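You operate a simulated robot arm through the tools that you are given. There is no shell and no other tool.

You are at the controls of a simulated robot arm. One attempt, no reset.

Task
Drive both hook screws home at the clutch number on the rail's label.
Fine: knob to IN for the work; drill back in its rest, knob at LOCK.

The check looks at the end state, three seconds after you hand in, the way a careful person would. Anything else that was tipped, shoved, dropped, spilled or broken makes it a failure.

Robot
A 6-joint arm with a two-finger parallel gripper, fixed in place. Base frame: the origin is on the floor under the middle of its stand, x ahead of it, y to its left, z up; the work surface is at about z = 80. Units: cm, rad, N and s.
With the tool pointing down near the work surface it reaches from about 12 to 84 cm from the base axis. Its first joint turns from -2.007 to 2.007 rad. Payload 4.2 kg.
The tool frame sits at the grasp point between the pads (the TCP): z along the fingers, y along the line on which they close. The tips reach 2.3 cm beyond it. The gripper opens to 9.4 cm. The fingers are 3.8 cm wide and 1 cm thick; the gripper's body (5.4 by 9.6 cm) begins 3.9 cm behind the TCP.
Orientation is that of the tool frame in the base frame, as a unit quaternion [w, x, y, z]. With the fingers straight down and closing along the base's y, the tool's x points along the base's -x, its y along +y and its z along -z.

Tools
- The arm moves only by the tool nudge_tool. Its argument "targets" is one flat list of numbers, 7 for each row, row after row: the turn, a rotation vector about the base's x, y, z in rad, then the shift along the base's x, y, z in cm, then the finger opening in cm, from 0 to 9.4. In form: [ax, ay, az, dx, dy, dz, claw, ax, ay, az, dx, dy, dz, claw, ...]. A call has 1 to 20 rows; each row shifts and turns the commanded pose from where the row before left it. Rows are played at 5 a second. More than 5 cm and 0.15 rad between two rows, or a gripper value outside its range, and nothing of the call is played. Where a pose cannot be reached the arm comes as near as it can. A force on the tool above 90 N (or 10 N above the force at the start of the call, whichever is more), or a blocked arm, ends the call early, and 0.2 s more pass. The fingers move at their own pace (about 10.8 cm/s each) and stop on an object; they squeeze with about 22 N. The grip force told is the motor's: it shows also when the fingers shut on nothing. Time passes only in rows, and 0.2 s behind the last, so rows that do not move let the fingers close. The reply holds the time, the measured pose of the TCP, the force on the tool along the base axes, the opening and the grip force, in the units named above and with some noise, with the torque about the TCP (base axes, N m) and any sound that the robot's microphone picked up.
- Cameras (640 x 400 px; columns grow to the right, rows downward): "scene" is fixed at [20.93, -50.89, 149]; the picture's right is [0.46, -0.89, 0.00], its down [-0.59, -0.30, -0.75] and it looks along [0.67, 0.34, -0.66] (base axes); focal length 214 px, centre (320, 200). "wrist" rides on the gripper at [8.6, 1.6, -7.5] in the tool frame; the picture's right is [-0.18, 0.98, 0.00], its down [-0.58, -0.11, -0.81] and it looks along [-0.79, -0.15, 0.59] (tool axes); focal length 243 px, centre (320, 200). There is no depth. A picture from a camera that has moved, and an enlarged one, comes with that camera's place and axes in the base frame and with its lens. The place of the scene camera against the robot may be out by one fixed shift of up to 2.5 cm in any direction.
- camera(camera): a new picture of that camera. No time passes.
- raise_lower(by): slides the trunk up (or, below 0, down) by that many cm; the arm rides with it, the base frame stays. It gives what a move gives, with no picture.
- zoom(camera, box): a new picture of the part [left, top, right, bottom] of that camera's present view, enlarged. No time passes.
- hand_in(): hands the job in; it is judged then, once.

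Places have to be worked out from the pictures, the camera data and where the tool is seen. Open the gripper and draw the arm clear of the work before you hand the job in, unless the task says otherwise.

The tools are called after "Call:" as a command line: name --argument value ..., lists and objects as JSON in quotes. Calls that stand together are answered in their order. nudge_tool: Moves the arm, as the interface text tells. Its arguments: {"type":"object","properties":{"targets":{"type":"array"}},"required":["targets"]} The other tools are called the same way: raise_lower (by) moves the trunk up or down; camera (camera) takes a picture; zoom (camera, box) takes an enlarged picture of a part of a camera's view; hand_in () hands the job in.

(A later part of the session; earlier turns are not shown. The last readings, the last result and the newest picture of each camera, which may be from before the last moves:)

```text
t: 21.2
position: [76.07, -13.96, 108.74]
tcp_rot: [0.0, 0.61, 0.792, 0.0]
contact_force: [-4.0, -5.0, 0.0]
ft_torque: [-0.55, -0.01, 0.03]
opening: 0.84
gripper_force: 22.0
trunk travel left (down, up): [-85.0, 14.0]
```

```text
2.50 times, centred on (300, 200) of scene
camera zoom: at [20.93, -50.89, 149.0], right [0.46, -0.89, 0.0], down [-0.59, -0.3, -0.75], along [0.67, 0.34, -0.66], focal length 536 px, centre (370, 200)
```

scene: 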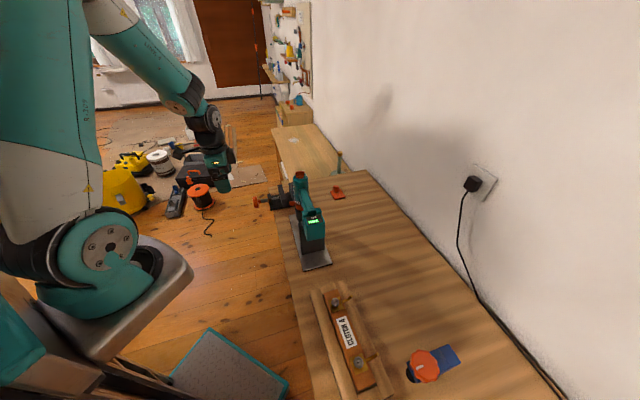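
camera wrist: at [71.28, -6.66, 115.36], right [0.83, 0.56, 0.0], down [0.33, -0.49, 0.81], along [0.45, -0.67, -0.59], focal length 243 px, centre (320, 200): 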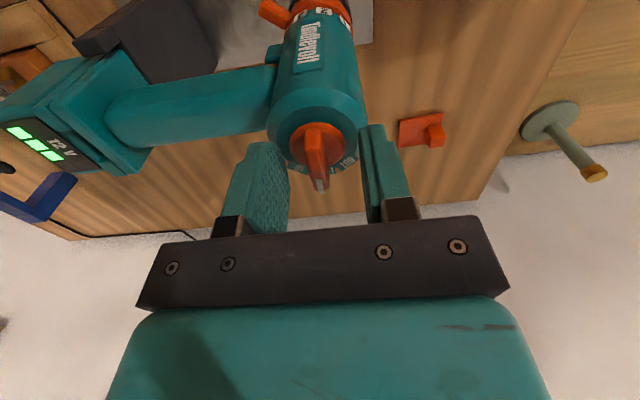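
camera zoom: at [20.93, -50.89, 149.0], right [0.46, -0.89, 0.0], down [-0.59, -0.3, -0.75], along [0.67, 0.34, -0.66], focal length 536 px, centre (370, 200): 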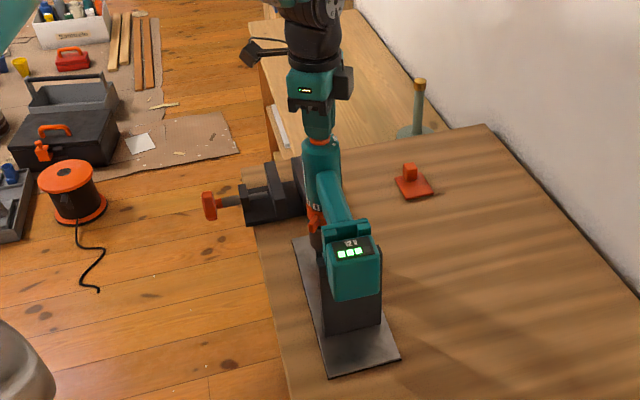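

The knob followed the turn. I release, rise, and check whether the pointer is at IN and the drill has stayed upright.

Call:
nudge_tool --targets '[0, 0, 0, 0, 0, 0, 3.0, 0, 0, 0, 0, 0, 0, 5.0, 0, 0, 0, 0, 0, 4, 9.4, 0, 0, 0, 0, 0, 3, 9.4]'

Call:
camera --camera "wrist"

Call:
zoom --camera "wrist" --box '[260, 30, 380, 140]'

```text
t: 22.2
position: [76.33, -13.96, 115.7]
tcp_rot: [-0.001, 0.61, 0.793, 0.0]
contact_force: [0.1, -0.4, 0.1]
ft_torque: [0.03, 0.03, 0.01]
opening: 9.4
gripper_force: 0.0
trunk travel left (down, up): [-85.0, 14.0]
```

```text
taken
camera wrist: at [75.59, -5.07, 123.24], right [1.0, 0.08, 0.0], down [0.04, -0.59, 0.81], along [0.06, -0.8, -0.59], focal length 243 px, centre (320, 200)
```

wrist: 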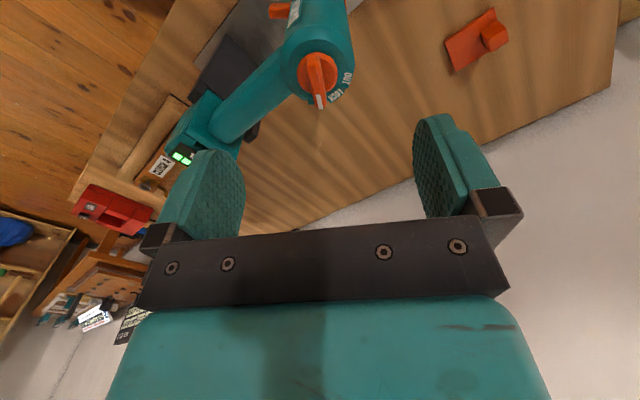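

```text
3.64 times, centred on (320, 85) of wrist
camera zoom: at [75.59, -5.07, 123.24], right [1.0, 0.08, 0.0], down [0.04, -0.59, 0.81], along [0.06, -0.8, -0.59], focal length 882 px, centre (320, 618)
```

zoom: 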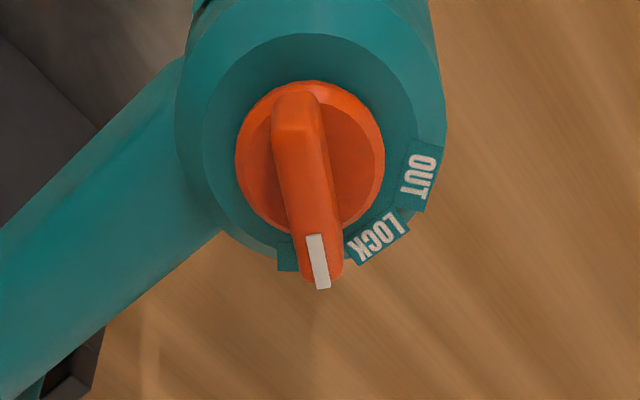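

LOCK now sits 28° away from the pointer, but label measurements say IN is 35° from LOCK, so the knob is a few degrees short of IN. I re-grip with the tool turned a further 6° so that the pads carry the blade fully to IN.

Call:
nudge_tool --targets '[0, 0, 0, 0, 0, -3.5, 6.0, 0, 0, 0, 0, 0, -3.5, 4.0, 0, 0, 0, 0, 0, 0, 4.0, 0, 0, 0, 0, 0, 0, 2.0, 0, 0, 0, 0, 0, 0, 0.5, 0, 0, 0, 0, 0, 0, 0.5, 0, 0, -0.04, 0, 0, 0, 0.5, 0, 0, -0.04, 0, 0, 0, 0.5, 0, 0, -0.04, 0, 0, 0, 0.5, 0, 0, 0, 0, 0, 0, 0.5]'

Call:
zoom --camera "wrist" --box '[240, 60, 420, 230]'

```text
t: 24.4
position: [76.18, -13.9, 108.67]
tcp_rot: [0.0, 0.656, 0.755, 0.0]
contact_force: [-4.4, 1.1, 3.3]
ft_torque: [0.7, 0.23, -0.03]
opening: 0.9
gripper_force: 22.1
trunk travel left (down, up): [-85.0, 14.0]
```

```text
2.35 times, centred on (330, 145) of wrist
camera zoom: at [76.64, -5.04, 116.18], right [1.0, -0.04, 0.0], down [-0.03, -0.59, 0.81], along [-0.04, -0.81, -0.59], focal length 571 px, centre (296, 329)
```

zoom: 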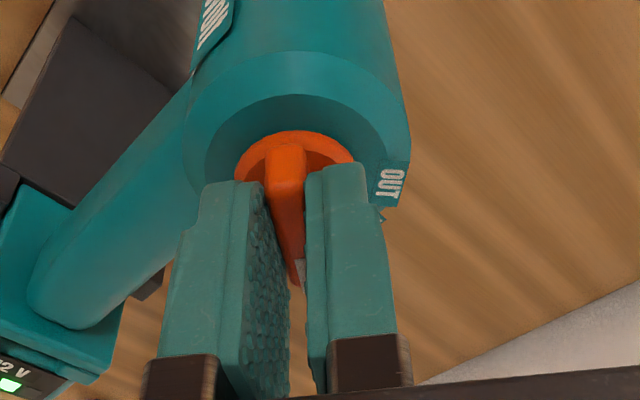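

I release again and inspect the knob and the drill's stance.

Call:
nudge_tool --targets '[0, 0, 0, 0, 0, 0, 3.0, 0, 0, 0, 0, 0, 0, 5.0, 0, 0, 0, 0, 0, 4, 9.4, 0, 0, 0, 0, 0, 3, 9.4]'

Call:
zoom --camera "wrist" --box '[260, 30, 380, 140]'

Call:
zoom --camera "scene" --box '[270, 160, 350, 280]'

```text
t: 25.4
position: [76.34, -14.08, 115.57]
tcp_rot: [0.001, 0.655, 0.755, 0.0]
contact_force: [-0.7, -0.5, 0.1]
ft_torque: [0.06, 0.02, 0.01]
opening: 9.43
gripper_force: 0.0
trunk travel left (down, up): [-85.0, 14.0]
```

```text
3.64 times, centred on (320, 85) of wrist
camera zoom: at [76.75, -5.23, 122.99], right [1.0, -0.04, 0.0], down [-0.03, -0.59, 0.81], along [-0.04, -0.81, -0.59], focal length 882 px, centre (320, 618)
```

zoom: 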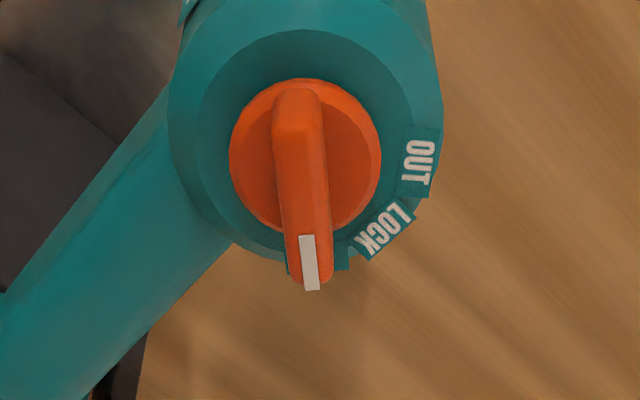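

```text
3.33 times, centred on (310, 220) of scene
camera zoom: at [20.93, -50.89, 149.0], right [0.46, -0.89, 0.0], down [-0.59, -0.3, -0.75], along [0.67, 0.34, -0.66], focal length 715 px, centre (353, 133)
```

zoom: 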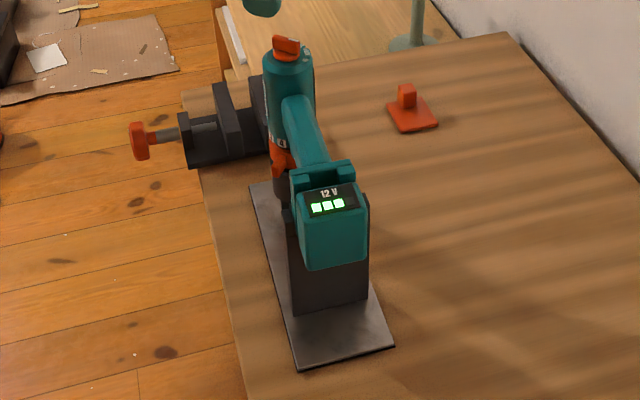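

The pointer now sits centred over IN. But I notice a dark sliver beside the battery, so I check whether the drill has shifted a little in its rest.

Call:
zoom --camera "scene" --box '[285, 195, 345, 275]'

Call:
camera --camera "wrist"

Call:
zoom --camera "scene" --box '[280, 165, 335, 205]'

```text
5.00 times, centred on (315, 235) of scene
camera zoom: at [20.93, -50.89, 149.0], right [0.46, -0.89, 0.0], down [-0.59, -0.3, -0.75], along [0.67, 0.34, -0.66], focal length 1072 px, centre (345, 25)
```

zoom: 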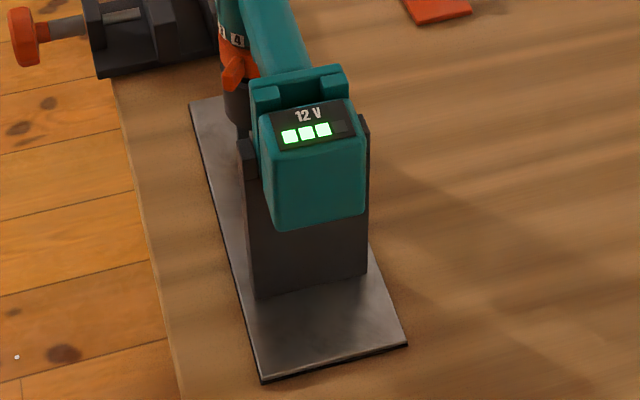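

```text
taken
camera wrist: at [76.75, -5.23, 122.99], right [1.0, -0.04, 0.0], down [-0.03, -0.59, 0.81], along [-0.04, -0.81, -0.59], focal length 243 px, centre (320, 200)
```

wrist: 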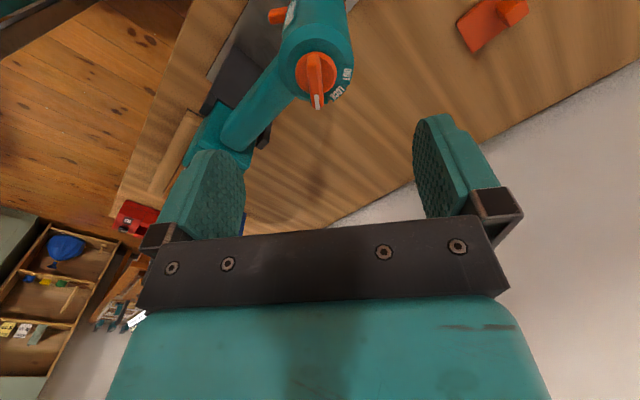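

```text
10.00 times, centred on (308, 185) of scene
camera zoom: at [20.93, -50.89, 149.0], right [0.46, -0.89, 0.0], down [-0.59, -0.3, -0.75], along [0.67, 0.34, -0.66], focal length 2145 px, centre (445, 350)
```

zoom: 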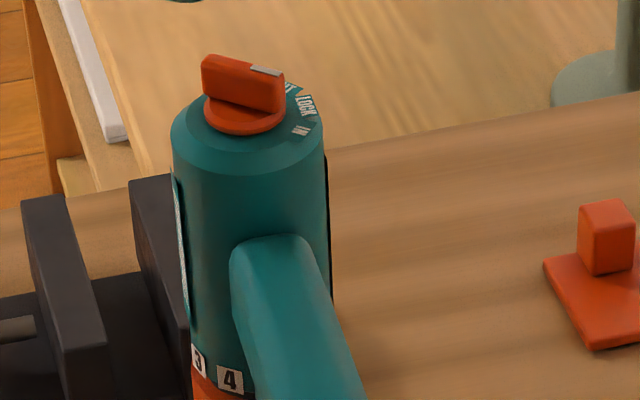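

The drill is still seated between the fork posts (only ~1° of play), and the pointer is centred on IN. Next I retreat towards the robot and turn the tool horizontal (pointing across the bench at the handle, fingers closing vertically) so that the squeeze can press the trigger under the handle.

Call:
nudge_tool --targets '[0, 0, 0.126, -1.0, 0.5, 4, 9.4, 0, 0, 0.126, -4.0, 2.2, 1.0, 9.4, 0, 0, 0.126, -4.0, 2.4, 0, 9.4, 0, 0, 0.126, -4.0, 2.4, 0, 9.4, 0, 0, 0.126, -4.0, 2.4, 0, 9.4, 0, 0, 0, -3.5, 2.6, 0, 9.4, -0.094, -0.0911, 0, 0, 0, 0, 9.4, -0.094, -0.0911, 0, 0, 0, 0, 9.4, -0.094, -0.0911, 0, 0, 0, 0, 9.4, -0.094, -0.0911, 0, 0, 0, 0, 9.4, -0.094, -0.0911, 0, 0, 0, 0, 9.4, -0.094, -0.0911, 0, 0, 0, 0, 9.4]'

Call:
camera --camera "scene"

Call:
camera --camera "wrist"

```text
t: 28.0
position: [55.65, -1.47, 120.79]
tcp_rot: [0.353, 0.36, 0.851, -0.149]
contact_force: [0.4, -0.1, 0.4]
ft_torque: [0.02, -0.03, 0.02]
opening: 9.41
gripper_force: 0.1
trunk travel left (down, up): [-85.0, 14.0]
```

```text
taken
```

scene: 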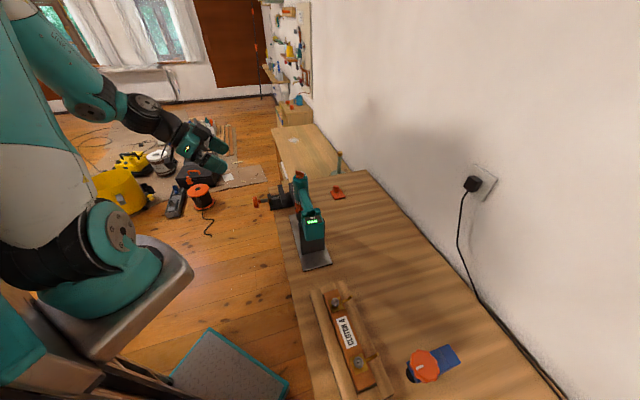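

```text
taken
camera wrist: at [48.99, 7.86, 119.86], right [0.8, 0.59, 0.13], down [-0.19, 0.04, 0.98], along [0.58, -0.81, 0.14], focal length 243 px, centre (320, 200)
```

wrist: 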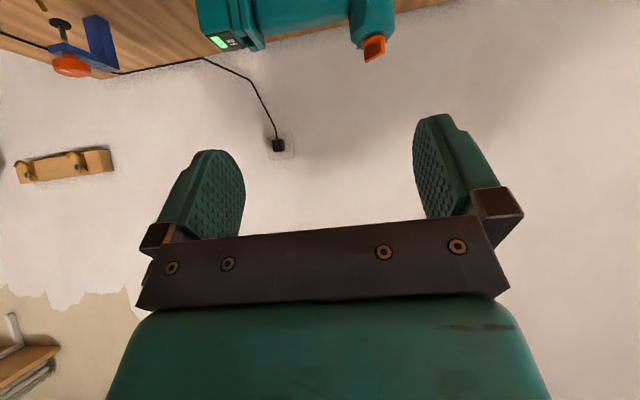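

The tool tilts as planned. I continue the pitch to horizontal while lowering, then roll it.

Call:
nudge_tool --targets '[-0.094, -0.0911, 0, 0, 0, -2, 9.4, -0.094, -0.0911, 0, 0, 0, -2, 9.4, -0.094, -0.0911, 0, 0, 0, -2, 9.4, -0.094, -0.0911, 0, 0, 0, -2, 9.4, -0.094, -0.0911, 0, 0, 0, -2, 9.4, -0.094, -0.0911, 0, 0, 0, -2, 9.4, -0.0911, 0.094, 0, 0, 0, 0, 9.4, -0.0911, 0.094, 0, 0, 0, 0, 9.4, -0.0911, 0.094, 0, 0, 0, 0, 9.4, -0.0911, 0.094, 0, 0, 0, 0, 9.4, -0.0911, 0.094, 0, 0, 0, 0, 9.4, -0.0911, 0.094, 0, 0, 0, 0, 9.4, -0.0911, 0.094, 0, 0, 0, 0, 9.4, -0.0911, 0.094, 0, 0, 0, 0, 9.4, -0.0911, 0.094, 0, 0, 0, 0, 9.4, -0.0911, 0.094, 0, 0, 0, 0, 9.4, -0.0911, 0.094, 0, 0, 0, 0, 9.4, -0.0911, 0.094, 0, 0, 0, 0, 9.4]'

Call:
camera --camera "scene"

Call:
camera --camera "wrist"

```text
t: 31.8
position: [55.77, -1.58, 108.64]
tcp_rot: [-0.264, 0.267, -0.655, 0.656]
contact_force: [1.0, -0.1, 0.5]
ft_torque: [0.01, 0.0, 0.0]
opening: 9.42
gripper_force: 0.0
trunk travel left (down, up): [-85.0, 14.0]
```

```text
taken
```

scene: 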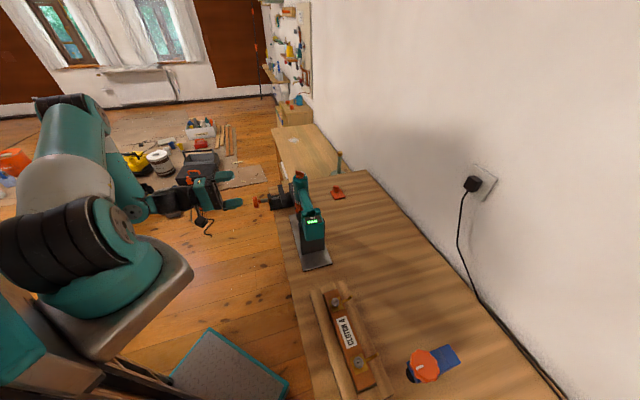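

```text
taken
camera wrist: at [44.36, -2.1, 107.04], right [0.13, 0.13, -0.98], down [-0.14, 0.98, 0.11], along [0.98, 0.13, 0.15], focal length 243 px, centre (320, 200)
```

wrist: 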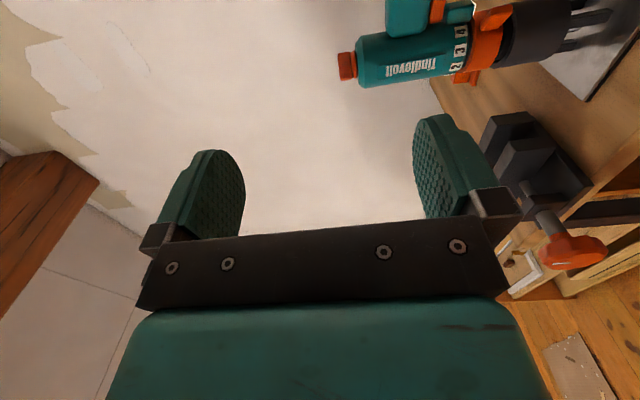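

The tool now points horizontally across the bench with fingers stacked vertically. The drill shows rotated (picture right = world down); I zoom in on the trigger region.

Call:
zoom --camera "wrist" --box '[330, 0, 570, 110]'

```text
2.67 times, centred on (450, 55) of wrist
camera zoom: at [44.36, -2.1, 107.04], right [0.13, 0.13, -0.98], down [-0.14, 0.98, 0.11], along [0.98, 0.13, 0.15], focal length 647 px, centre (-27, 587)
```

zoom: 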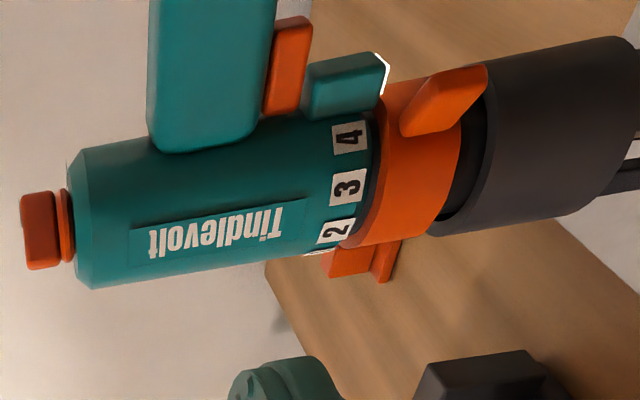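

Now I can measure: handle z≈98.2–102.2, trigger bottom z≈96.5 spanning 3.2–6.2 cm from the body axis, with the LED block limiting finger access on the body side. I move to a pre-grasp point in front of the handle, at z≈99.3, and look again.

Call:
nudge_tool --targets '[0, 0, 0, 1.9, -2.335, -2.32, 9.4, 0, 0, 0, 1.9, -2.335, -2.32, 9.4, 0, 0, 0, 1.9, -2.335, -2.32, 9.4, 0, 0, 0, 1.9, -2.335, -2.32, 9.4, 0, 0, 0, 0, 0, 0, 9.4]'

Call:
camera --camera "wrist"

Call:
zoom --camera "scene" --box '[200, 130, 360, 290]'

```text
t: 33.0
position: [55.24, -7.81, 99.46]
tcp_rot: [0.263, -0.267, 0.657, -0.654]
contact_force: [-0.4, -0.5, -0.4]
ft_torque: [-0.02, -0.02, 0.0]
opening: 9.41
gripper_force: 0.1
out of reach, approached as far as the arm can: row 1, 2, 3, 4
trunk travel left (down, up): [-85.0, 14.0]
```

```text
taken
camera wrist: at [43.94, -8.38, 97.72], right [0.13, 0.13, -0.98], down [-0.14, 0.98, 0.11], along [0.98, 0.12, 0.14], focal length 243 px, centre (320, 200)
```

wrist: 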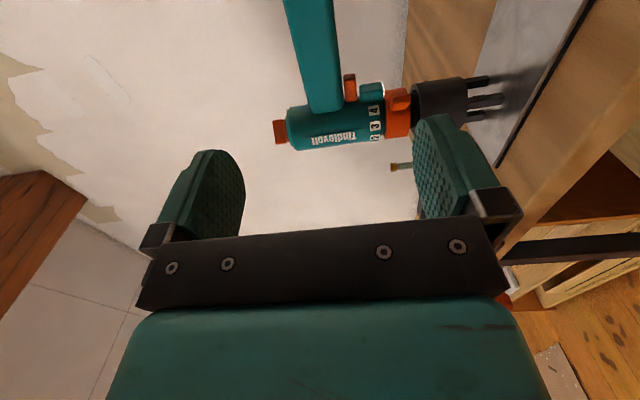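

```text
2.50 times, centred on (280, 210) of scene
camera zoom: at [20.93, -50.89, 149.0], right [0.46, -0.89, 0.0], down [-0.59, -0.3, -0.75], along [0.67, 0.34, -0.66], focal length 536 px, centre (420, 175)
```

zoom: 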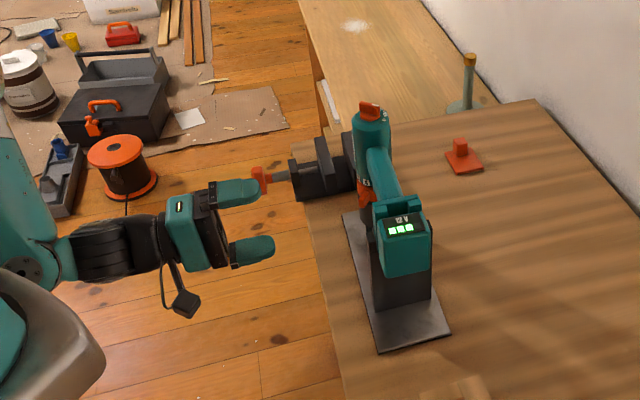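

The arm reports out of reach: with the tool horizontal the radius sticks at ~55.8 cm, likely a wrist limit due to the shoulder being high. I'll back away and up first, then lower the trunk and compensate with the arm.

Call:
nudge_tool --targets '[0, 0, 0, 0, 0, 0, 9.4]'

```text
t: 33.4
position: [55.26, -7.83, 99.32]
tcp_rot: [0.264, -0.266, 0.658, -0.653]
contact_force: [-0.5, 0.1, 0.5]
ft_torque: [-0.03, 0.0, -0.01]
opening: 9.43
gripper_force: 0.1
trunk travel left (down, up): [-85.0, 14.0]
```

The commanded pose was reset to the actual one. I retreat and raise the tool before lowering the trunk 20 cm.

Call:
nudge_tool --targets '[0, 0, 0, -2.4, 2.5, 3.5, 9.4, 0, 0, 0, -2.4, 2.5, 3.5, 9.4, 0, 0, 0, 0, 0, 4.5, 9.4, 0, 0, 0, 0, 0, 4.5, 9.4]'

Call:
raise_lower --by -20

Call:
camera --camera "scene"

```text
t: 34.4
position: [50.63, -2.87, 115.35]
tcp_rot: [-0.264, 0.266, -0.655, 0.656]
contact_force: [0.8, 0.6, -0.6]
ft_torque: [0.02, -0.02, -0.03]
opening: 9.38
gripper_force: 0.0
trunk travel left (down, up): [-85.0, 14.0]
```

```text
t: 36.6
position: [50.7, -2.93, 95.29]
tcp_rot: [0.265, -0.266, 0.656, -0.655]
contact_force: [0.4, 0.7, -0.7]
ft_torque: [-0.01, 0.02, 0.02]
opening: 9.43
gripper_force: 0.0
trunk travel left (down, up): [-65.0, 34.0]
```

```text
taken
```

scene: 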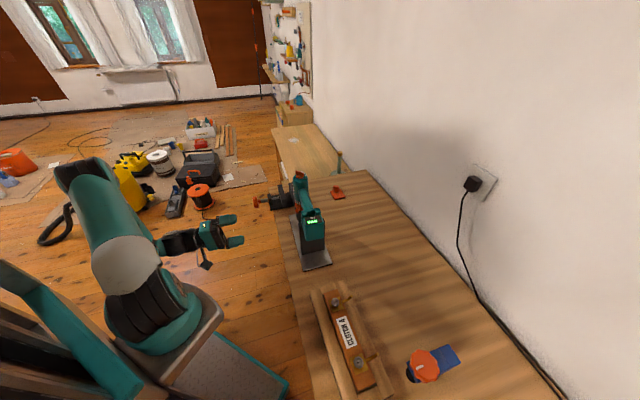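

With the trunk 20 cm lower I retry the pre-grasp approach in front of the handle.

Call:
nudge_tool --targets '[0, 0, 0, 3.175, -2.0, 1.03, 9.4, 0, 0, 0, 3.175, -2.0, 1.03, 9.4, 0, 0, 0, 3.175, -2.0, 1.03, 9.4, 0, 0, 0, 3.175, -2.0, 1.03, 9.4]'

Call:
camera --camera "scene"

```text
t: 37.6
position: [54.87, -5.78, 96.87]
tcp_rot: [0.263, -0.266, 0.657, -0.654]
contact_force: [0.7, 0.8, -0.4]
ft_torque: [0.0, -0.02, -0.03]
opening: 9.38
gripper_force: 0.0
out of reach, approached as far as the arm can: row 2, 3, 4
trunk travel left (down, up): [-65.0, 34.0]
```

```text
taken
```

scene: 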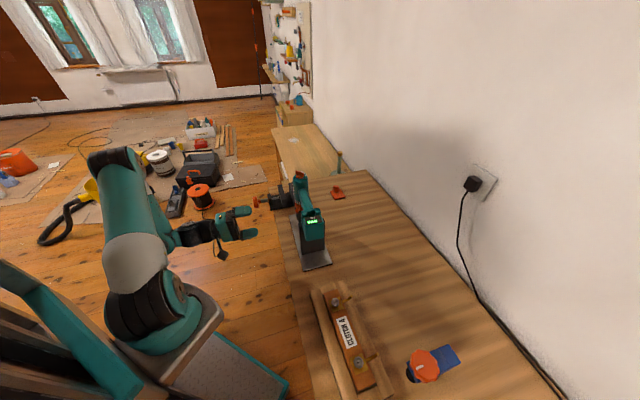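

Still stuck at radius ≈55, independent of height, so it is a wrist joint limit. I test whether the roll is responsible: roll back ~0.4 rad and try extending again.

Call:
nudge_tool --targets '[0.0911, -0.094, 0, 0, 0, 0, 9.4, 0.0911, -0.094, 0, 0, 0, 0, 9.4, 0.0911, -0.094, 0, 0, 0, 0, 9.4, 0, 0, 0, 2.0, -2.0, 0.5, 9.4, 0, 0, 0, 2.0, -2.0, 0.5, 9.4]'

```text
t: 38.8
position: [54.93, -6.38, 96.21]
tcp_rot: [0.386, -0.131, 0.696, -0.591]
contact_force: [0.2, 0.1, 0.3]
ft_torque: [0.0, 0.0, -0.01]
opening: 9.39
gripper_force: 0.0
out of reach, approached as far as the arm can: row 4, 5
trunk travel left (down, up): [-65.0, 34.0]
```

Roll is not the cause. I probe which direction is blocked with single small moves (clear of the bench) to understand the limit.

Call:
nudge_tool --targets '[0, 0, 0, 2.2, 2.1, 0, 9.4]'

Call:
nudge_tool --targets '[0, 0, 0, -2.2, -2.1, 0, 9.4, 0, 0, 0, -2.2, -2.1, 0, 9.4]'

Call:
nudge_tool --targets '[0, 0, 0, 2.0, -2.1, 0, 9.4, 0, 0, 0, 2.0, -2.1, 0, 9.4]'

```text
t: 39.2
position: [55.27, -4.13, 95.66]
tcp_rot: [0.386, -0.132, 0.697, -0.59]
contact_force: [-1.1, 0.4, 0.4]
ft_torque: [-0.03, -0.01, 0.03]
opening: 9.4
gripper_force: 0.0
out of reach, approached as far as the arm can: row 1
trunk travel left (down, up): [-65.0, 34.0]
```

```text
t: 39.8
position: [53.32, -6.12, 94.12]
tcp_rot: [0.387, -0.131, 0.694, -0.592]
contact_force: [0.7, 1.0, 0.5]
ft_torque: [0.0, 0.0, 0.02]
opening: 9.42
gripper_force: 0.0
out of reach, approached as far as the arm can: row 1, 2
trunk travel left (down, up): [-65.0, 34.0]
```

```text
t: 40.4
position: [54.79, -7.88, 93.76]
tcp_rot: [0.387, -0.132, 0.695, -0.591]
contact_force: [0.9, -0.2, -0.5]
ft_torque: [-0.01, 0.01, 0.0]
opening: 9.39
gripper_force: 0.0
out of reach, approached as far as the arm can: row 1, 2
trunk travel left (down, up): [-65.0, 34.0]
```

Going outward forces the tool lower: the forearm-roll (J4) is probably on an unfavourable branch because I pitched the tool outside the arm plane. I'll undo roll and pitch back to tool-down, then pitch up again within the arm's radial plane.

Call:
nudge_tool --targets '[0, 0, 0, -2, 2, 4, 9.4, 0, 0, 0, -2, 2, 4, 9.4, 0.0911, -0.094, 0, 0, 0, 1, 9.4, 0.0911, -0.094, 0, 0, 0, 1, 9.4, 0.0911, -0.094, 0, 0, 0, 1, 9.4, 0.0911, -0.094, 0, 0, 0, 1, 9.4, 0.0911, -0.094, 0, 0, 0, 1, 9.4, 0.0911, -0.094, 0, 0, 0, 1, 9.4, 0.0911, -0.094, 0, 0, 0, 1, 9.4, 0.0911, -0.094, 0, 0, 0, 1, 9.4, 0.0911, -0.094, 0, 0, 0, 1, 9.4, 0.094, 0.0911, 0, 0, 0, 0, 9.4, 0.094, 0.0911, 0, 0, 0, 0, 9.4, 0.094, 0.0911, 0, 0, 0, 0, 9.4, 0.094, 0.0911, 0, 0, 0, 0, 9.4, 0.094, 0.0911, 0, 0, 0, 0, 9.4, 0.094, 0.0911, 0, 0, 0, 0, 9.4, 0.094, 0.0911, 0, 0, 0, 0, 9.4, 0.094, 0.0911, 0, 0, 0, 0, 9.4, 0.094, 0.0911, 0, 0, 0, 0, 9.4]'

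Call:
nudge_tool --targets '[0.094, 0.0911, 0, 0, 0, 0, 9.4, 0.094, 0.0911, 0, 0, 0, 0, 9.4, 0.094, 0.0911, 0, 0, 0, 0, 9.4, 0, 0, 0.135, 0, -2, 0, 9.4, 0, 0, 0.135, 0, -2, 0, 9.4, 0, 0, 0.135, 0, -2, 0, 9.4, 0, 0, 0.135, 0, -2, 0, 9.4]'

```text
t: 44.6
position: [49.98, 0.08, 103.5]
tcp_rot: [0.178, 0.382, 0.904, -0.076]
contact_force: [0.1, 0.8, 0.0]
ft_torque: [-0.01, 0.04, -0.03]
opening: 9.41
gripper_force: 0.1
out of reach, approached as far as the arm can: row 1, 2, 4, 5, 6, 7, 8, 9, 10, 11
trunk travel left (down, up): [-65.0, 34.0]
```

```text
t: 46.2
position: [50.09, -7.92, 103.32]
tcp_rot: [-0.001, 0.129, 0.992, 0.0]
contact_force: [-0.1, -1.4, 0.5]
ft_torque: [-0.02, -0.03, 0.01]
opening: 9.41
gripper_force: 0.0
trunk travel left (down, up): [-65.0, 34.0]
```

Tool is down again at yaw ≈-15°. I shift so that the tool lies in the arm's plane (azimuth -15°) and pitch up to horizontal in that plane.

Call:
nudge_tool --targets '[0, 0, 0, -0.5, -2.65, 1, 9.4, 0, 0, 0, -0.5, -2.65, 1, 9.4, -0.0334, -0.1266, 0, 0, 0, 0, 9.4, -0.0334, -0.1266, 0, 0, 0, 0, 9.4, -0.0334, -0.1266, 0, 0, 0, 0, 9.4, -0.0334, -0.1266, 0, 0, 0, 0, 9.4, -0.0334, -0.1266, 0, 0, 0, 0, 9.4, -0.0334, -0.1266, 0, 0, 0, 0, 9.4, -0.0334, -0.1266, 0, 0, 0, 0, 9.4, -0.0334, -0.1266, 0, 0, 0, 0, 9.4, -0.0334, -0.1266, 0, 0, 0, 0, 9.4, -0.0334, -0.1266, 0, 0, 0, 0, 9.4, -0.0334, -0.1266, 0, 0, 0, 0, 9.4, -0.0334, -0.1266, 0, 0, 0, 0, 9.4]'

Call:
camera --camera "scene"

```text
t: 49.2
position: [63.28, -13.78, 118.51]
tcp_rot: [0.701, 0.092, 0.702, -0.089]
contact_force: [-0.8, 0.1, 0.7]
ft_torque: [0.0, 0.03, 0.02]
opening: 9.41
gripper_force: 0.1
out of reach, approached as far as the arm can: row 5, 6, 7, 8, 9, 10, 11, 12, 13, 14
trunk travel left (down, up): [-65.0, 34.0]
```

```text
taken
```

scene: 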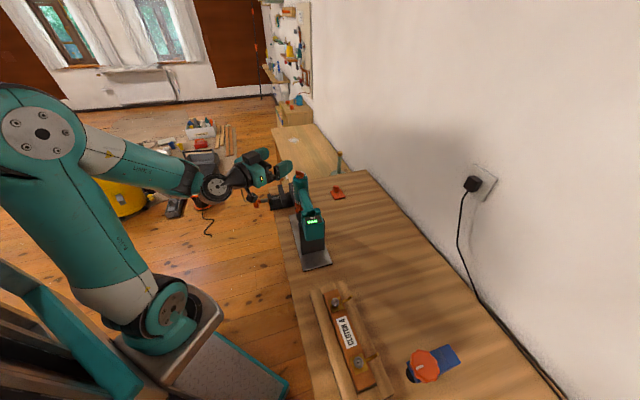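

The arm settled into a different wrist branch at a larger radius (63, -14, 118.5), tool horizontal and radial, nothing touched. I now roll the tool so the fingers stack vertically and see how the arm takes it.

Call:
nudge_tool --targets '[-0.1266, 0.0333, 0, 0, 0, 0, 9.4, -0.1266, 0.0333, 0, 0, 0, 0, 9.4, -0.1266, 0.0333, 0, 0, 0, 0, 9.4, -0.1266, 0.0333, 0, 0, 0, 0, 9.4, -0.1266, 0.0333, 0, 0, 0, 0, 9.4, -0.1266, 0.0333, 0, 0, 0, 0, 9.4, -0.1266, 0.0333, 0, 0, 0, 0, 9.4, -0.1266, 0.0333, 0, 0, 0, 0, 9.4, -0.1266, 0.0333, 0, 0, 0, 0, 9.4, -0.1266, 0.0333, 0, 0, 0, 0, 9.4, -0.1266, 0.0333, 0, 0, 0, 0, 9.4, -0.1266, 0.0333, 0, 0, 0, 0, 9.4]'

Call:
nudge_tool --targets '[0, 0, -0.136, 0, 0, 0, 9.4, 0, 0, -0.136, 0, 0, 0, 9.4, 0, 0, -0.136, 0, 0, 0, 9.4, 0, 0, -0.136, 0, 0, 0, 9.4]'

Call:
camera --camera "scene"

Call:
camera --camera "wrist"

```text
t: 51.8
position: [63.27, -13.77, 118.57]
tcp_rot: [0.431, -0.43, 0.561, -0.56]
contact_force: [-0.1, 0.2, 0.7]
ft_torque: [0.0, 0.01, -0.01]
opening: 9.39
gripper_force: 0.1
trunk travel left (down, up): [-65.0, 34.0]
```

```text
t: 52.8
position: [63.44, -14.0, 118.7]
tcp_rot: [0.266, -0.264, 0.659, -0.653]
contact_force: [0.4, 0.2, -0.1]
ft_torque: [-0.02, 0.0, 0.02]
opening: 9.42
gripper_force: 0.1
out of reach, approached as far as the arm can: row 4
trunk travel left (down, up): [-65.0, 34.0]
```

```text
taken
```

scene: 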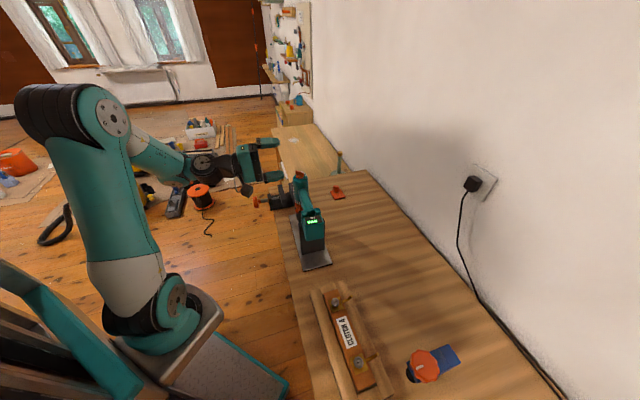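

```text
taken
camera wrist: at [52.06, -14.55, 117.08], right [0.13, 0.14, -0.98], down [-0.14, 0.98, 0.12], along [0.98, 0.12, 0.15], focal length 243 px, centre (320, 200)
```

wrist: 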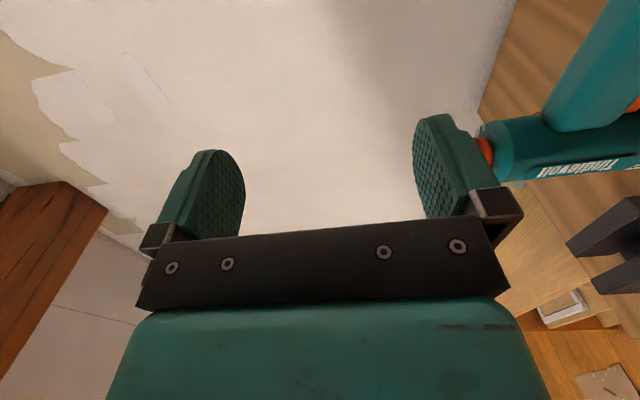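

The tool is now aligned with the across-bench direction in the good branch. I lower everything by 19.3 cm with the trunk so the fingers come level with the handle, still 5 cm in front of it.

Call:
raise_lower --by -19.3

Call:
camera --camera "wrist"

Call:
zoom --camera "scene" --box '[220, 140, 350, 280]'

```text
t: 54.9
position: [63.43, -13.98, 99.31]
tcp_rot: [0.266, -0.266, 0.658, -0.653]
contact_force: [-1.0, 0.0, 0.3]
ft_torque: [-0.02, -0.01, -0.01]
opening: 9.38
gripper_force: 0.1
trunk travel left (down, up): [-45.7, 53.3]
```

```text
taken
camera wrist: at [52.1, -14.57, 97.78], right [0.13, 0.14, -0.98], down [-0.14, 0.98, 0.12], along [0.98, 0.13, 0.15], focal length 243 px, centre (320, 200)
```

wrist: 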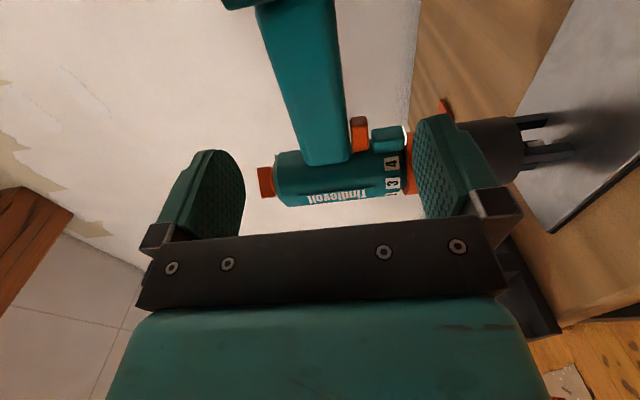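

```text
2.86 times, centred on (285, 210) of scene
camera zoom: at [20.93, -50.89, 149.0], right [0.46, -0.89, 0.0], down [-0.59, -0.3, -0.75], along [0.67, 0.34, -0.66], focal length 613 px, centre (420, 171)
```

zoom: 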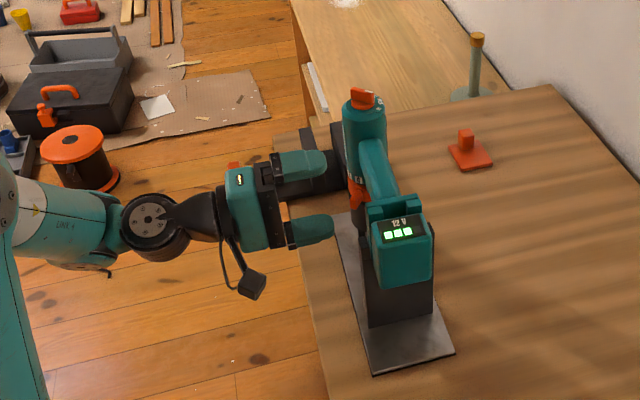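

I zoom in to re-measure the handle, trigger and LED block from this close view.

Call:
zoom --camera "wrist" --box '[240, 0, 440, 220]'

Call:
zoom --camera "wrist" --box '[320, 90, 430, 190]'

```text
1.82 times, centred on (340, 110) of wrist
camera zoom: at [52.1, -14.57, 97.78], right [0.13, 0.14, -0.98], down [-0.14, 0.98, 0.12], along [0.98, 0.13, 0.15], focal length 441 px, centre (284, 364)
```

zoom: 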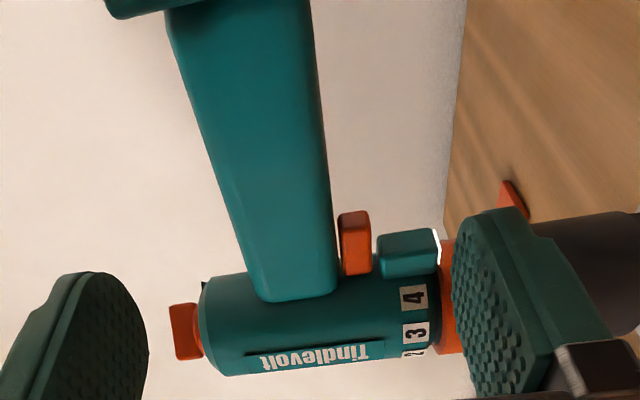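

```text
4.00 times, centred on (375, 140) of wrist
camera zoom: at [52.1, -14.57, 97.78], right [0.13, 0.14, -0.98], down [-0.14, 0.98, 0.12], along [0.98, 0.13, 0.15], focal length 970 px, centre (100, 440)
```

zoom: 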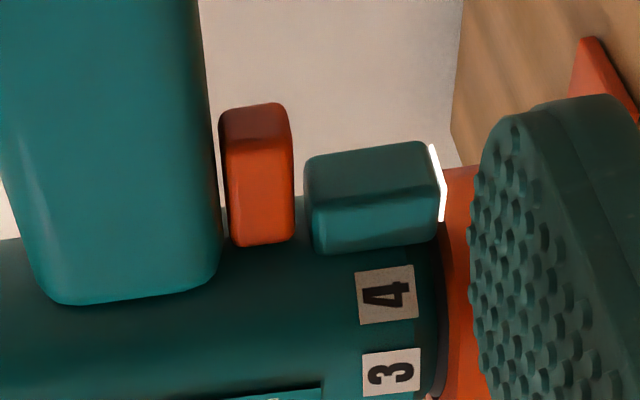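

Clear view: trigger spans e1≈39.4–41.9 (4 cm in front of the body axis), bottom z≈96.3; LED block starts just behind at 40.7; handle top ≈101.8. I shift along the handle so the lower finger's edge clears the LED block, then slide in around handle and trigger.

Call:
nudge_tool --targets '[0, 0, 0, 1.93, 1.87, -0.2, 9.4, 0, 0, 0, 2.065, -2.13, 0, 9.4, 0, 0, 0, 2.065, -2.13, 0, 9.4, 0, 0, 0, 0, 0, 0, 9.4]'

Call:
camera --camera "wrist"

Call:
zoom --camera "scene" --box '[250, 150, 350, 270]'

```text
t: 55.9
position: [69.71, -16.42, 99.27]
tcp_rot: [0.266, -0.265, 0.658, -0.653]
contact_force: [-0.3, 0.5, 0.9]
ft_torque: [-0.03, -0.01, -0.01]
opening: 9.39
gripper_force: 0.1
trunk travel left (down, up): [-45.7, 53.3]
```

```text
taken
camera wrist: at [58.29, -17.11, 97.63], right [0.13, 0.14, -0.98], down [-0.15, 0.98, 0.12], along [0.98, 0.13, 0.15], focal length 243 px, centre (320, 200)
```

wrist: 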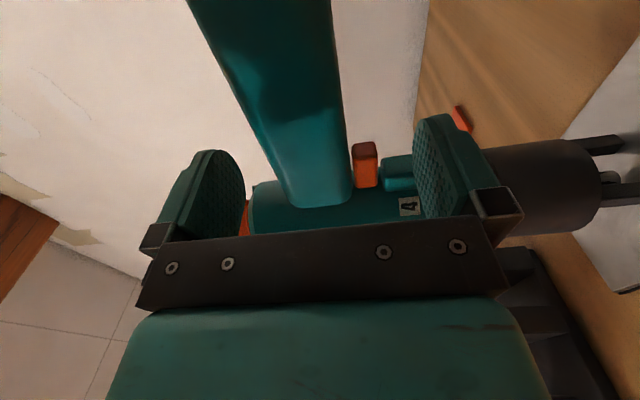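

```text
3.33 times, centred on (300, 210) of scene
camera zoom: at [20.93, -50.89, 149.0], right [0.46, -0.89, 0.0], down [-0.59, -0.3, -0.75], along [0.67, 0.34, -0.66], focal length 715 px, centre (387, 167)
```

zoom: 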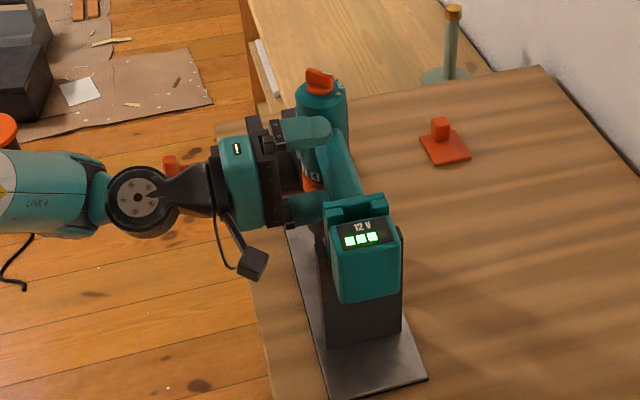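

Fingers straddle the handle with clearance all round. I advance the last 2.8 cm and narrow to 6.4 cm to check the alignment before squeezing.

Call:
nudge_tool --targets '[0, 0, 0, 1.0, -1.03, -0.1, 9.4, 0, 0, 0, 1.0, -1.03, 0, 9.4, 0, 0, 0, 0, 0, 0, 6.6, 0, 0, 0, 0, 0, 0, 6.4]'

Call:
zoom --camera "wrist" --box '[150, 60, 550, 280]'

Call:
zoom --camera "scene" --box '[270, 160, 340, 230]'

```text
t: 56.9
position: [71.61, -18.6, 99.13]
tcp_rot: [0.267, -0.266, 0.658, -0.652]
contact_force: [0.1, -0.2, 1.6]
ft_torque: [-0.03, 0.02, 0.01]
opening: 6.39
gripper_force: 0.0
trunk travel left (down, up): [-45.7, 53.3]
```

```text
1.60 times, centred on (350, 170) of wrist
camera zoom: at [60.24, -19.17, 97.59], right [0.13, 0.14, -0.98], down [-0.15, 0.98, 0.12], along [0.98, 0.13, 0.15], focal length 388 px, centre (272, 248)
```

zoom: 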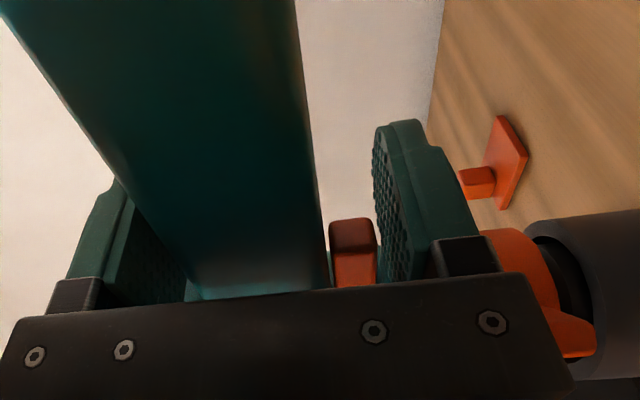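

```text
5.71 times, centred on (305, 195) of scene
camera zoom: at [20.93, -50.89, 149.0], right [0.46, -0.89, 0.0], down [-0.59, -0.3, -0.75], along [0.67, 0.34, -0.66], focal length 1226 px, centre (406, 229)
```

zoom: 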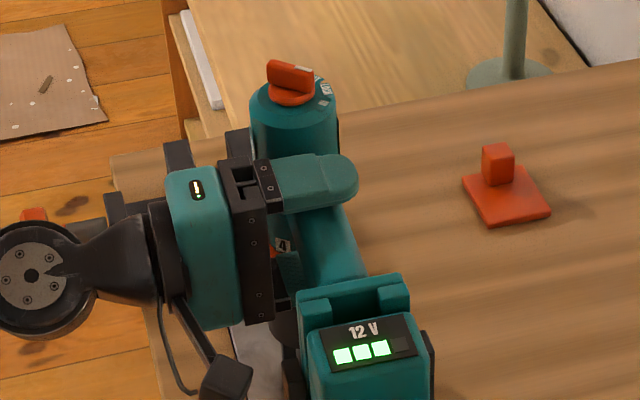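

The handle and trigger sit between the pads. I close to squeeze and read the force, opening and any sound.

Call:
nudge_tool --targets '[0, 0, 0, 0, 0, 0, 5.8, 0, 0, 0, 0, 0, 0, 5.4, 0, 0, 0, 0, 0, 0, 5.4]'

Call:
zoom --camera "wrist" --box '[150, 60, 550, 280]'

```text
t: 57.7
position: [71.51, -18.67, 99.2]
tcp_rot: [0.266, -0.266, 0.658, -0.652]
contact_force: [0.6, -0.1, -0.7]
ft_torque: [-0.02, 0.02, 0.01]
opening: 5.48
gripper_force: 1.6
trunk travel left (down, up): [-45.7, 53.3]
```

```text
1.60 times, centred on (350, 170) of wrist
camera zoom: at [60.24, -19.17, 97.58], right [0.13, 0.14, -0.98], down [-0.15, 0.98, 0.12], along [0.98, 0.13, 0.15], focal length 388 px, centre (272, 248)
```

zoom: 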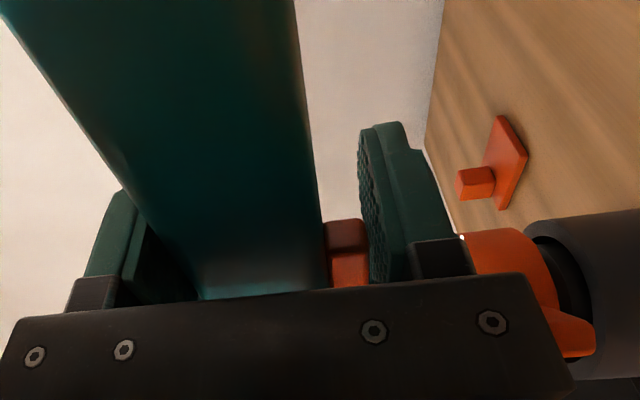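

Contact starts at 5.5 cm and the trigger begins to move in. I squeeze further step by step, listening for the motor.

Call:
nudge_tool --targets '[0, 0, 0, 0, 0, 0, 5.1, 0, 0, 0, 0, 0, 0, 4.8, 0, 0, 0, 0, 0, 0, 4.8]'

Call:
zoom --camera "wrist" --box '[150, 60, 550, 280]'

```text
t: 58.5
position: [71.55, -18.57, 99.38]
tcp_rot: [0.267, -0.264, 0.656, -0.654]
contact_force: [6.3, -1.2, 22.9]
ft_torque: [-0.55, 0.58, 0.31]
opening: 4.95
gripper_force: 21.8
trunk travel left (down, up): [-45.7, 53.3]
```

```text
1.60 times, centred on (350, 170) of wrist
camera zoom: at [60.21, -19.17, 97.8], right [0.13, 0.13, -0.98], down [-0.15, 0.98, 0.11], along [0.98, 0.13, 0.15], focal length 388 px, centre (272, 248)
```

zoom: 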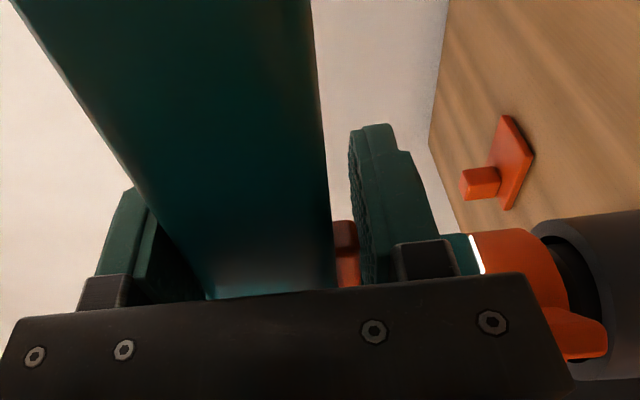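

The upper pad is pressing the handle down onto the rest (+23 N on the tool), so I am a bit low; I raise slightly to balance the squeeze between handle top and trigger.

Call:
nudge_tool --targets '[0, 0, 0, 0, 0, 0.15, 4.8, 0, 0, 0, 0, 0, 0.15, 4.6, 0, 0, 0, 0, 0, 0, 4.6]'

Call:
zoom --camera "wrist" --box '[150, 60, 550, 280]'

```text
t: 59.3
position: [71.52, -18.56, 99.41]
tcp_rot: [0.266, -0.265, 0.658, -0.652]
contact_force: [4.8, -5.9, 16.1]
ft_torque: [-0.41, 0.02, 0.41]
opening: 4.86
gripper_force: 21.8
trunk travel left (down, up): [-45.7, 53.3]
```

```text
1.60 times, centred on (350, 170) of wrist
camera zoom: at [60.18, -19.13, 97.88], right [0.13, 0.14, -0.98], down [-0.14, 0.98, 0.12], along [0.98, 0.13, 0.15], focal length 388 px, centre (272, 248)
```

zoom: 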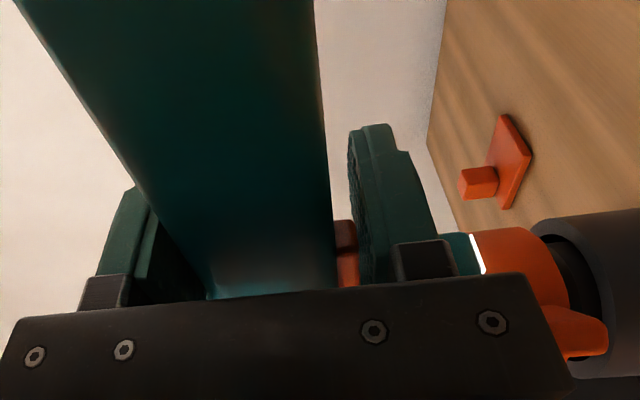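

Call:
nudge_tool --targets '[0, 0, 0, 0, 0, 0.15, 4.4, 0, 0, 0, 0, 0, 0.15, 4.4, 0, 0, 0, 0, 0, 0, 4.4]'

Call:
zoom --camera "scene" --box '[270, 160, 350, 280]'

```text
t: 60.1
position: [71.54, -18.5, 99.55]
tcp_rot: [0.264, -0.266, 0.659, -0.652]
contact_force: [-2.3, -6.0, -0.4]
ft_torque: [-0.37, -0.01, -0.1]
opening: 4.68
gripper_force: 21.8
trunk travel left (down, up): [-45.7, 53.3]
```

```text
3.33 times, centred on (310, 220) of scene
camera zoom: at [20.93, -50.89, 149.0], right [0.46, -0.89, 0.0], down [-0.59, -0.3, -0.75], along [0.67, 0.34, -0.66], focal length 715 px, centre (353, 133)
```

zoom: 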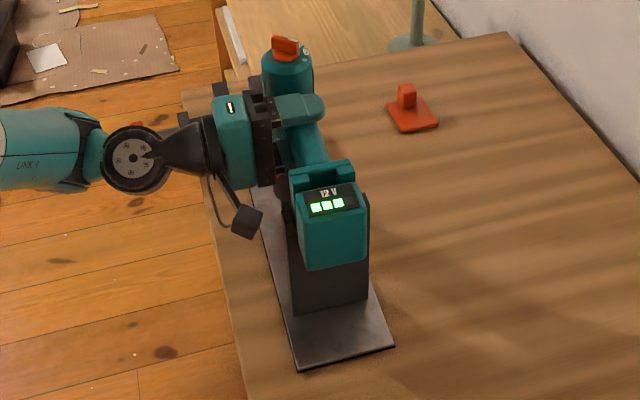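

The squeeze is balanced now (opening 4.68 cm). I lift a little and check that the drill comes up level.

Call:
nudge_tool --targets '[0, 0, 0, 0, 0, 0.3, 4.2, 0, 0, 0, 0, 0, 0.4, 4.2, 0, 0, 0, 0, 0, 0.5, 4.2, 0, 0, 0, 0, 0, 0, 4.2]'

Call:
zoom --camera "scene" --box '[270, 160, 350, 280]'

Call:
zoom --camera "wrist" --box '[150, 60, 640, 280]'

```text
t: 61.1
position: [71.48, -18.39, 100.77]
tcp_rot: [0.267, -0.266, 0.658, -0.652]
contact_force: [-0.3, -0.4, -13.1]
ft_torque: [-0.07, -0.01, 0.01]
opening: 4.54
gripper_force: 21.9
trunk travel left (down, up): [-45.7, 53.3]
```

```text
3.33 times, centred on (310, 220) of scene
camera zoom: at [20.93, -50.89, 149.0], right [0.46, -0.89, 0.0], down [-0.59, -0.3, -0.75], along [0.67, 0.34, -0.66], focal length 715 px, centre (353, 133)
```

zoom: 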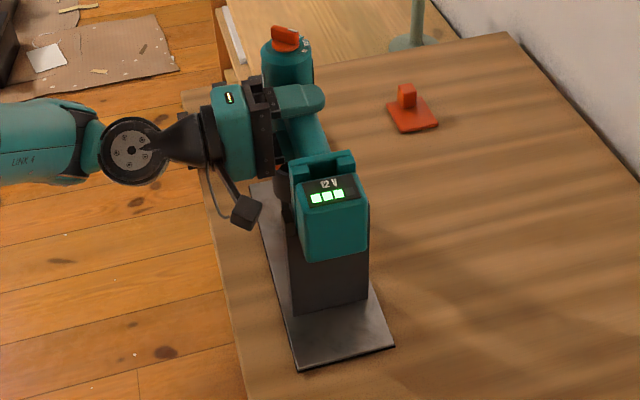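

```text
1.31 times, centred on (395, 170) of wrist
camera zoom: at [60.27, -19.09, 99.22], right [0.13, 0.14, -0.98], down [-0.15, 0.98, 0.12], along [0.98, 0.13, 0.15], focal length 317 px, centre (222, 239)
```

zoom: 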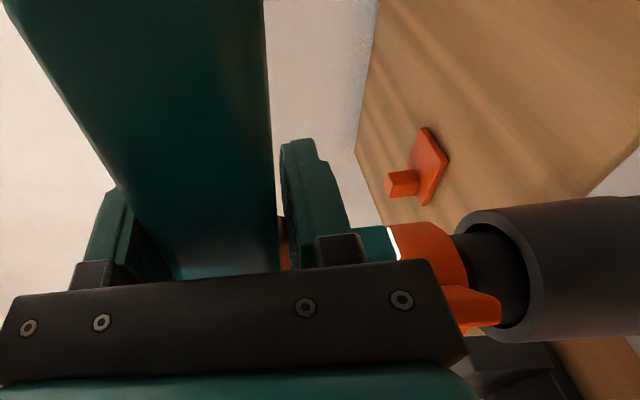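

The tool carries ≈13 N with almost no torque, so the drill is up and balanced; its nose is sliding out of the dark cup of the rest. I keep lifting straight up.

Call:
nudge_tool --targets '[0, 0, 0, 0, 0, 1.5, 4.0, 0, 0, 0, 0, 0, 1.5, 4.0, 0, 0, 0, 0, 0, 1.5, 4.0, 0, 0, 0, 0, 0, 1.5, 4.0, 0, 0, 0, 0, 0, 0, 4.0]'

Call:
camera --camera "scene"

Call:
camera --camera "wrist"

```text
t: 62.3
position: [71.6, -18.37, 106.69]
tcp_rot: [0.267, -0.265, 0.657, -0.653]
contact_force: [-0.5, -0.4, -13.2]
ft_torque: [-0.07, 0.01, 0.0]
opening: 4.54
gripper_force: 22.4
trunk travel left (down, up): [-45.7, 53.3]
```

```text
taken
```

scene: 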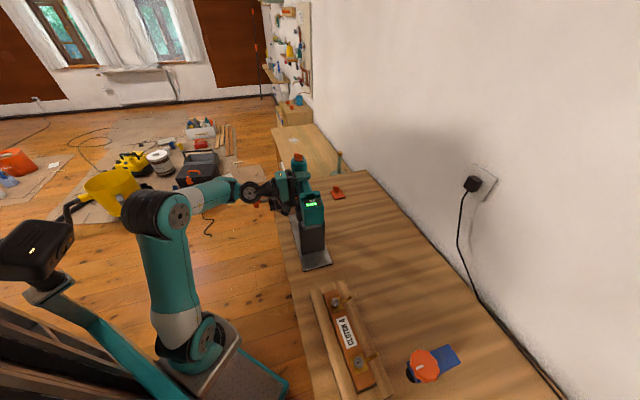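

```text
taken
camera wrist: at [60.26, -19.03, 105.13], right [0.13, 0.14, -0.98], down [-0.14, 0.98, 0.12], along [0.98, 0.13, 0.15], focal length 243 px, centre (320, 200)
```

wrist: 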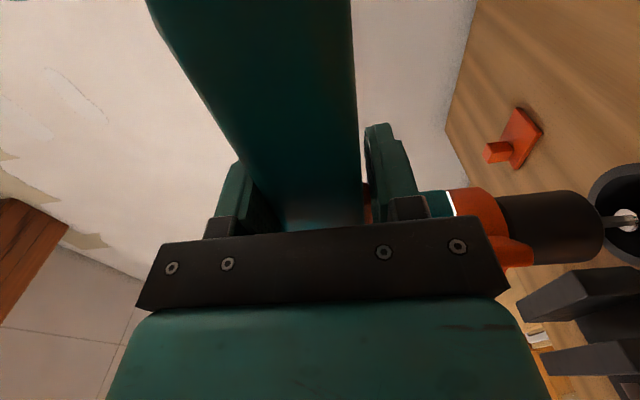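

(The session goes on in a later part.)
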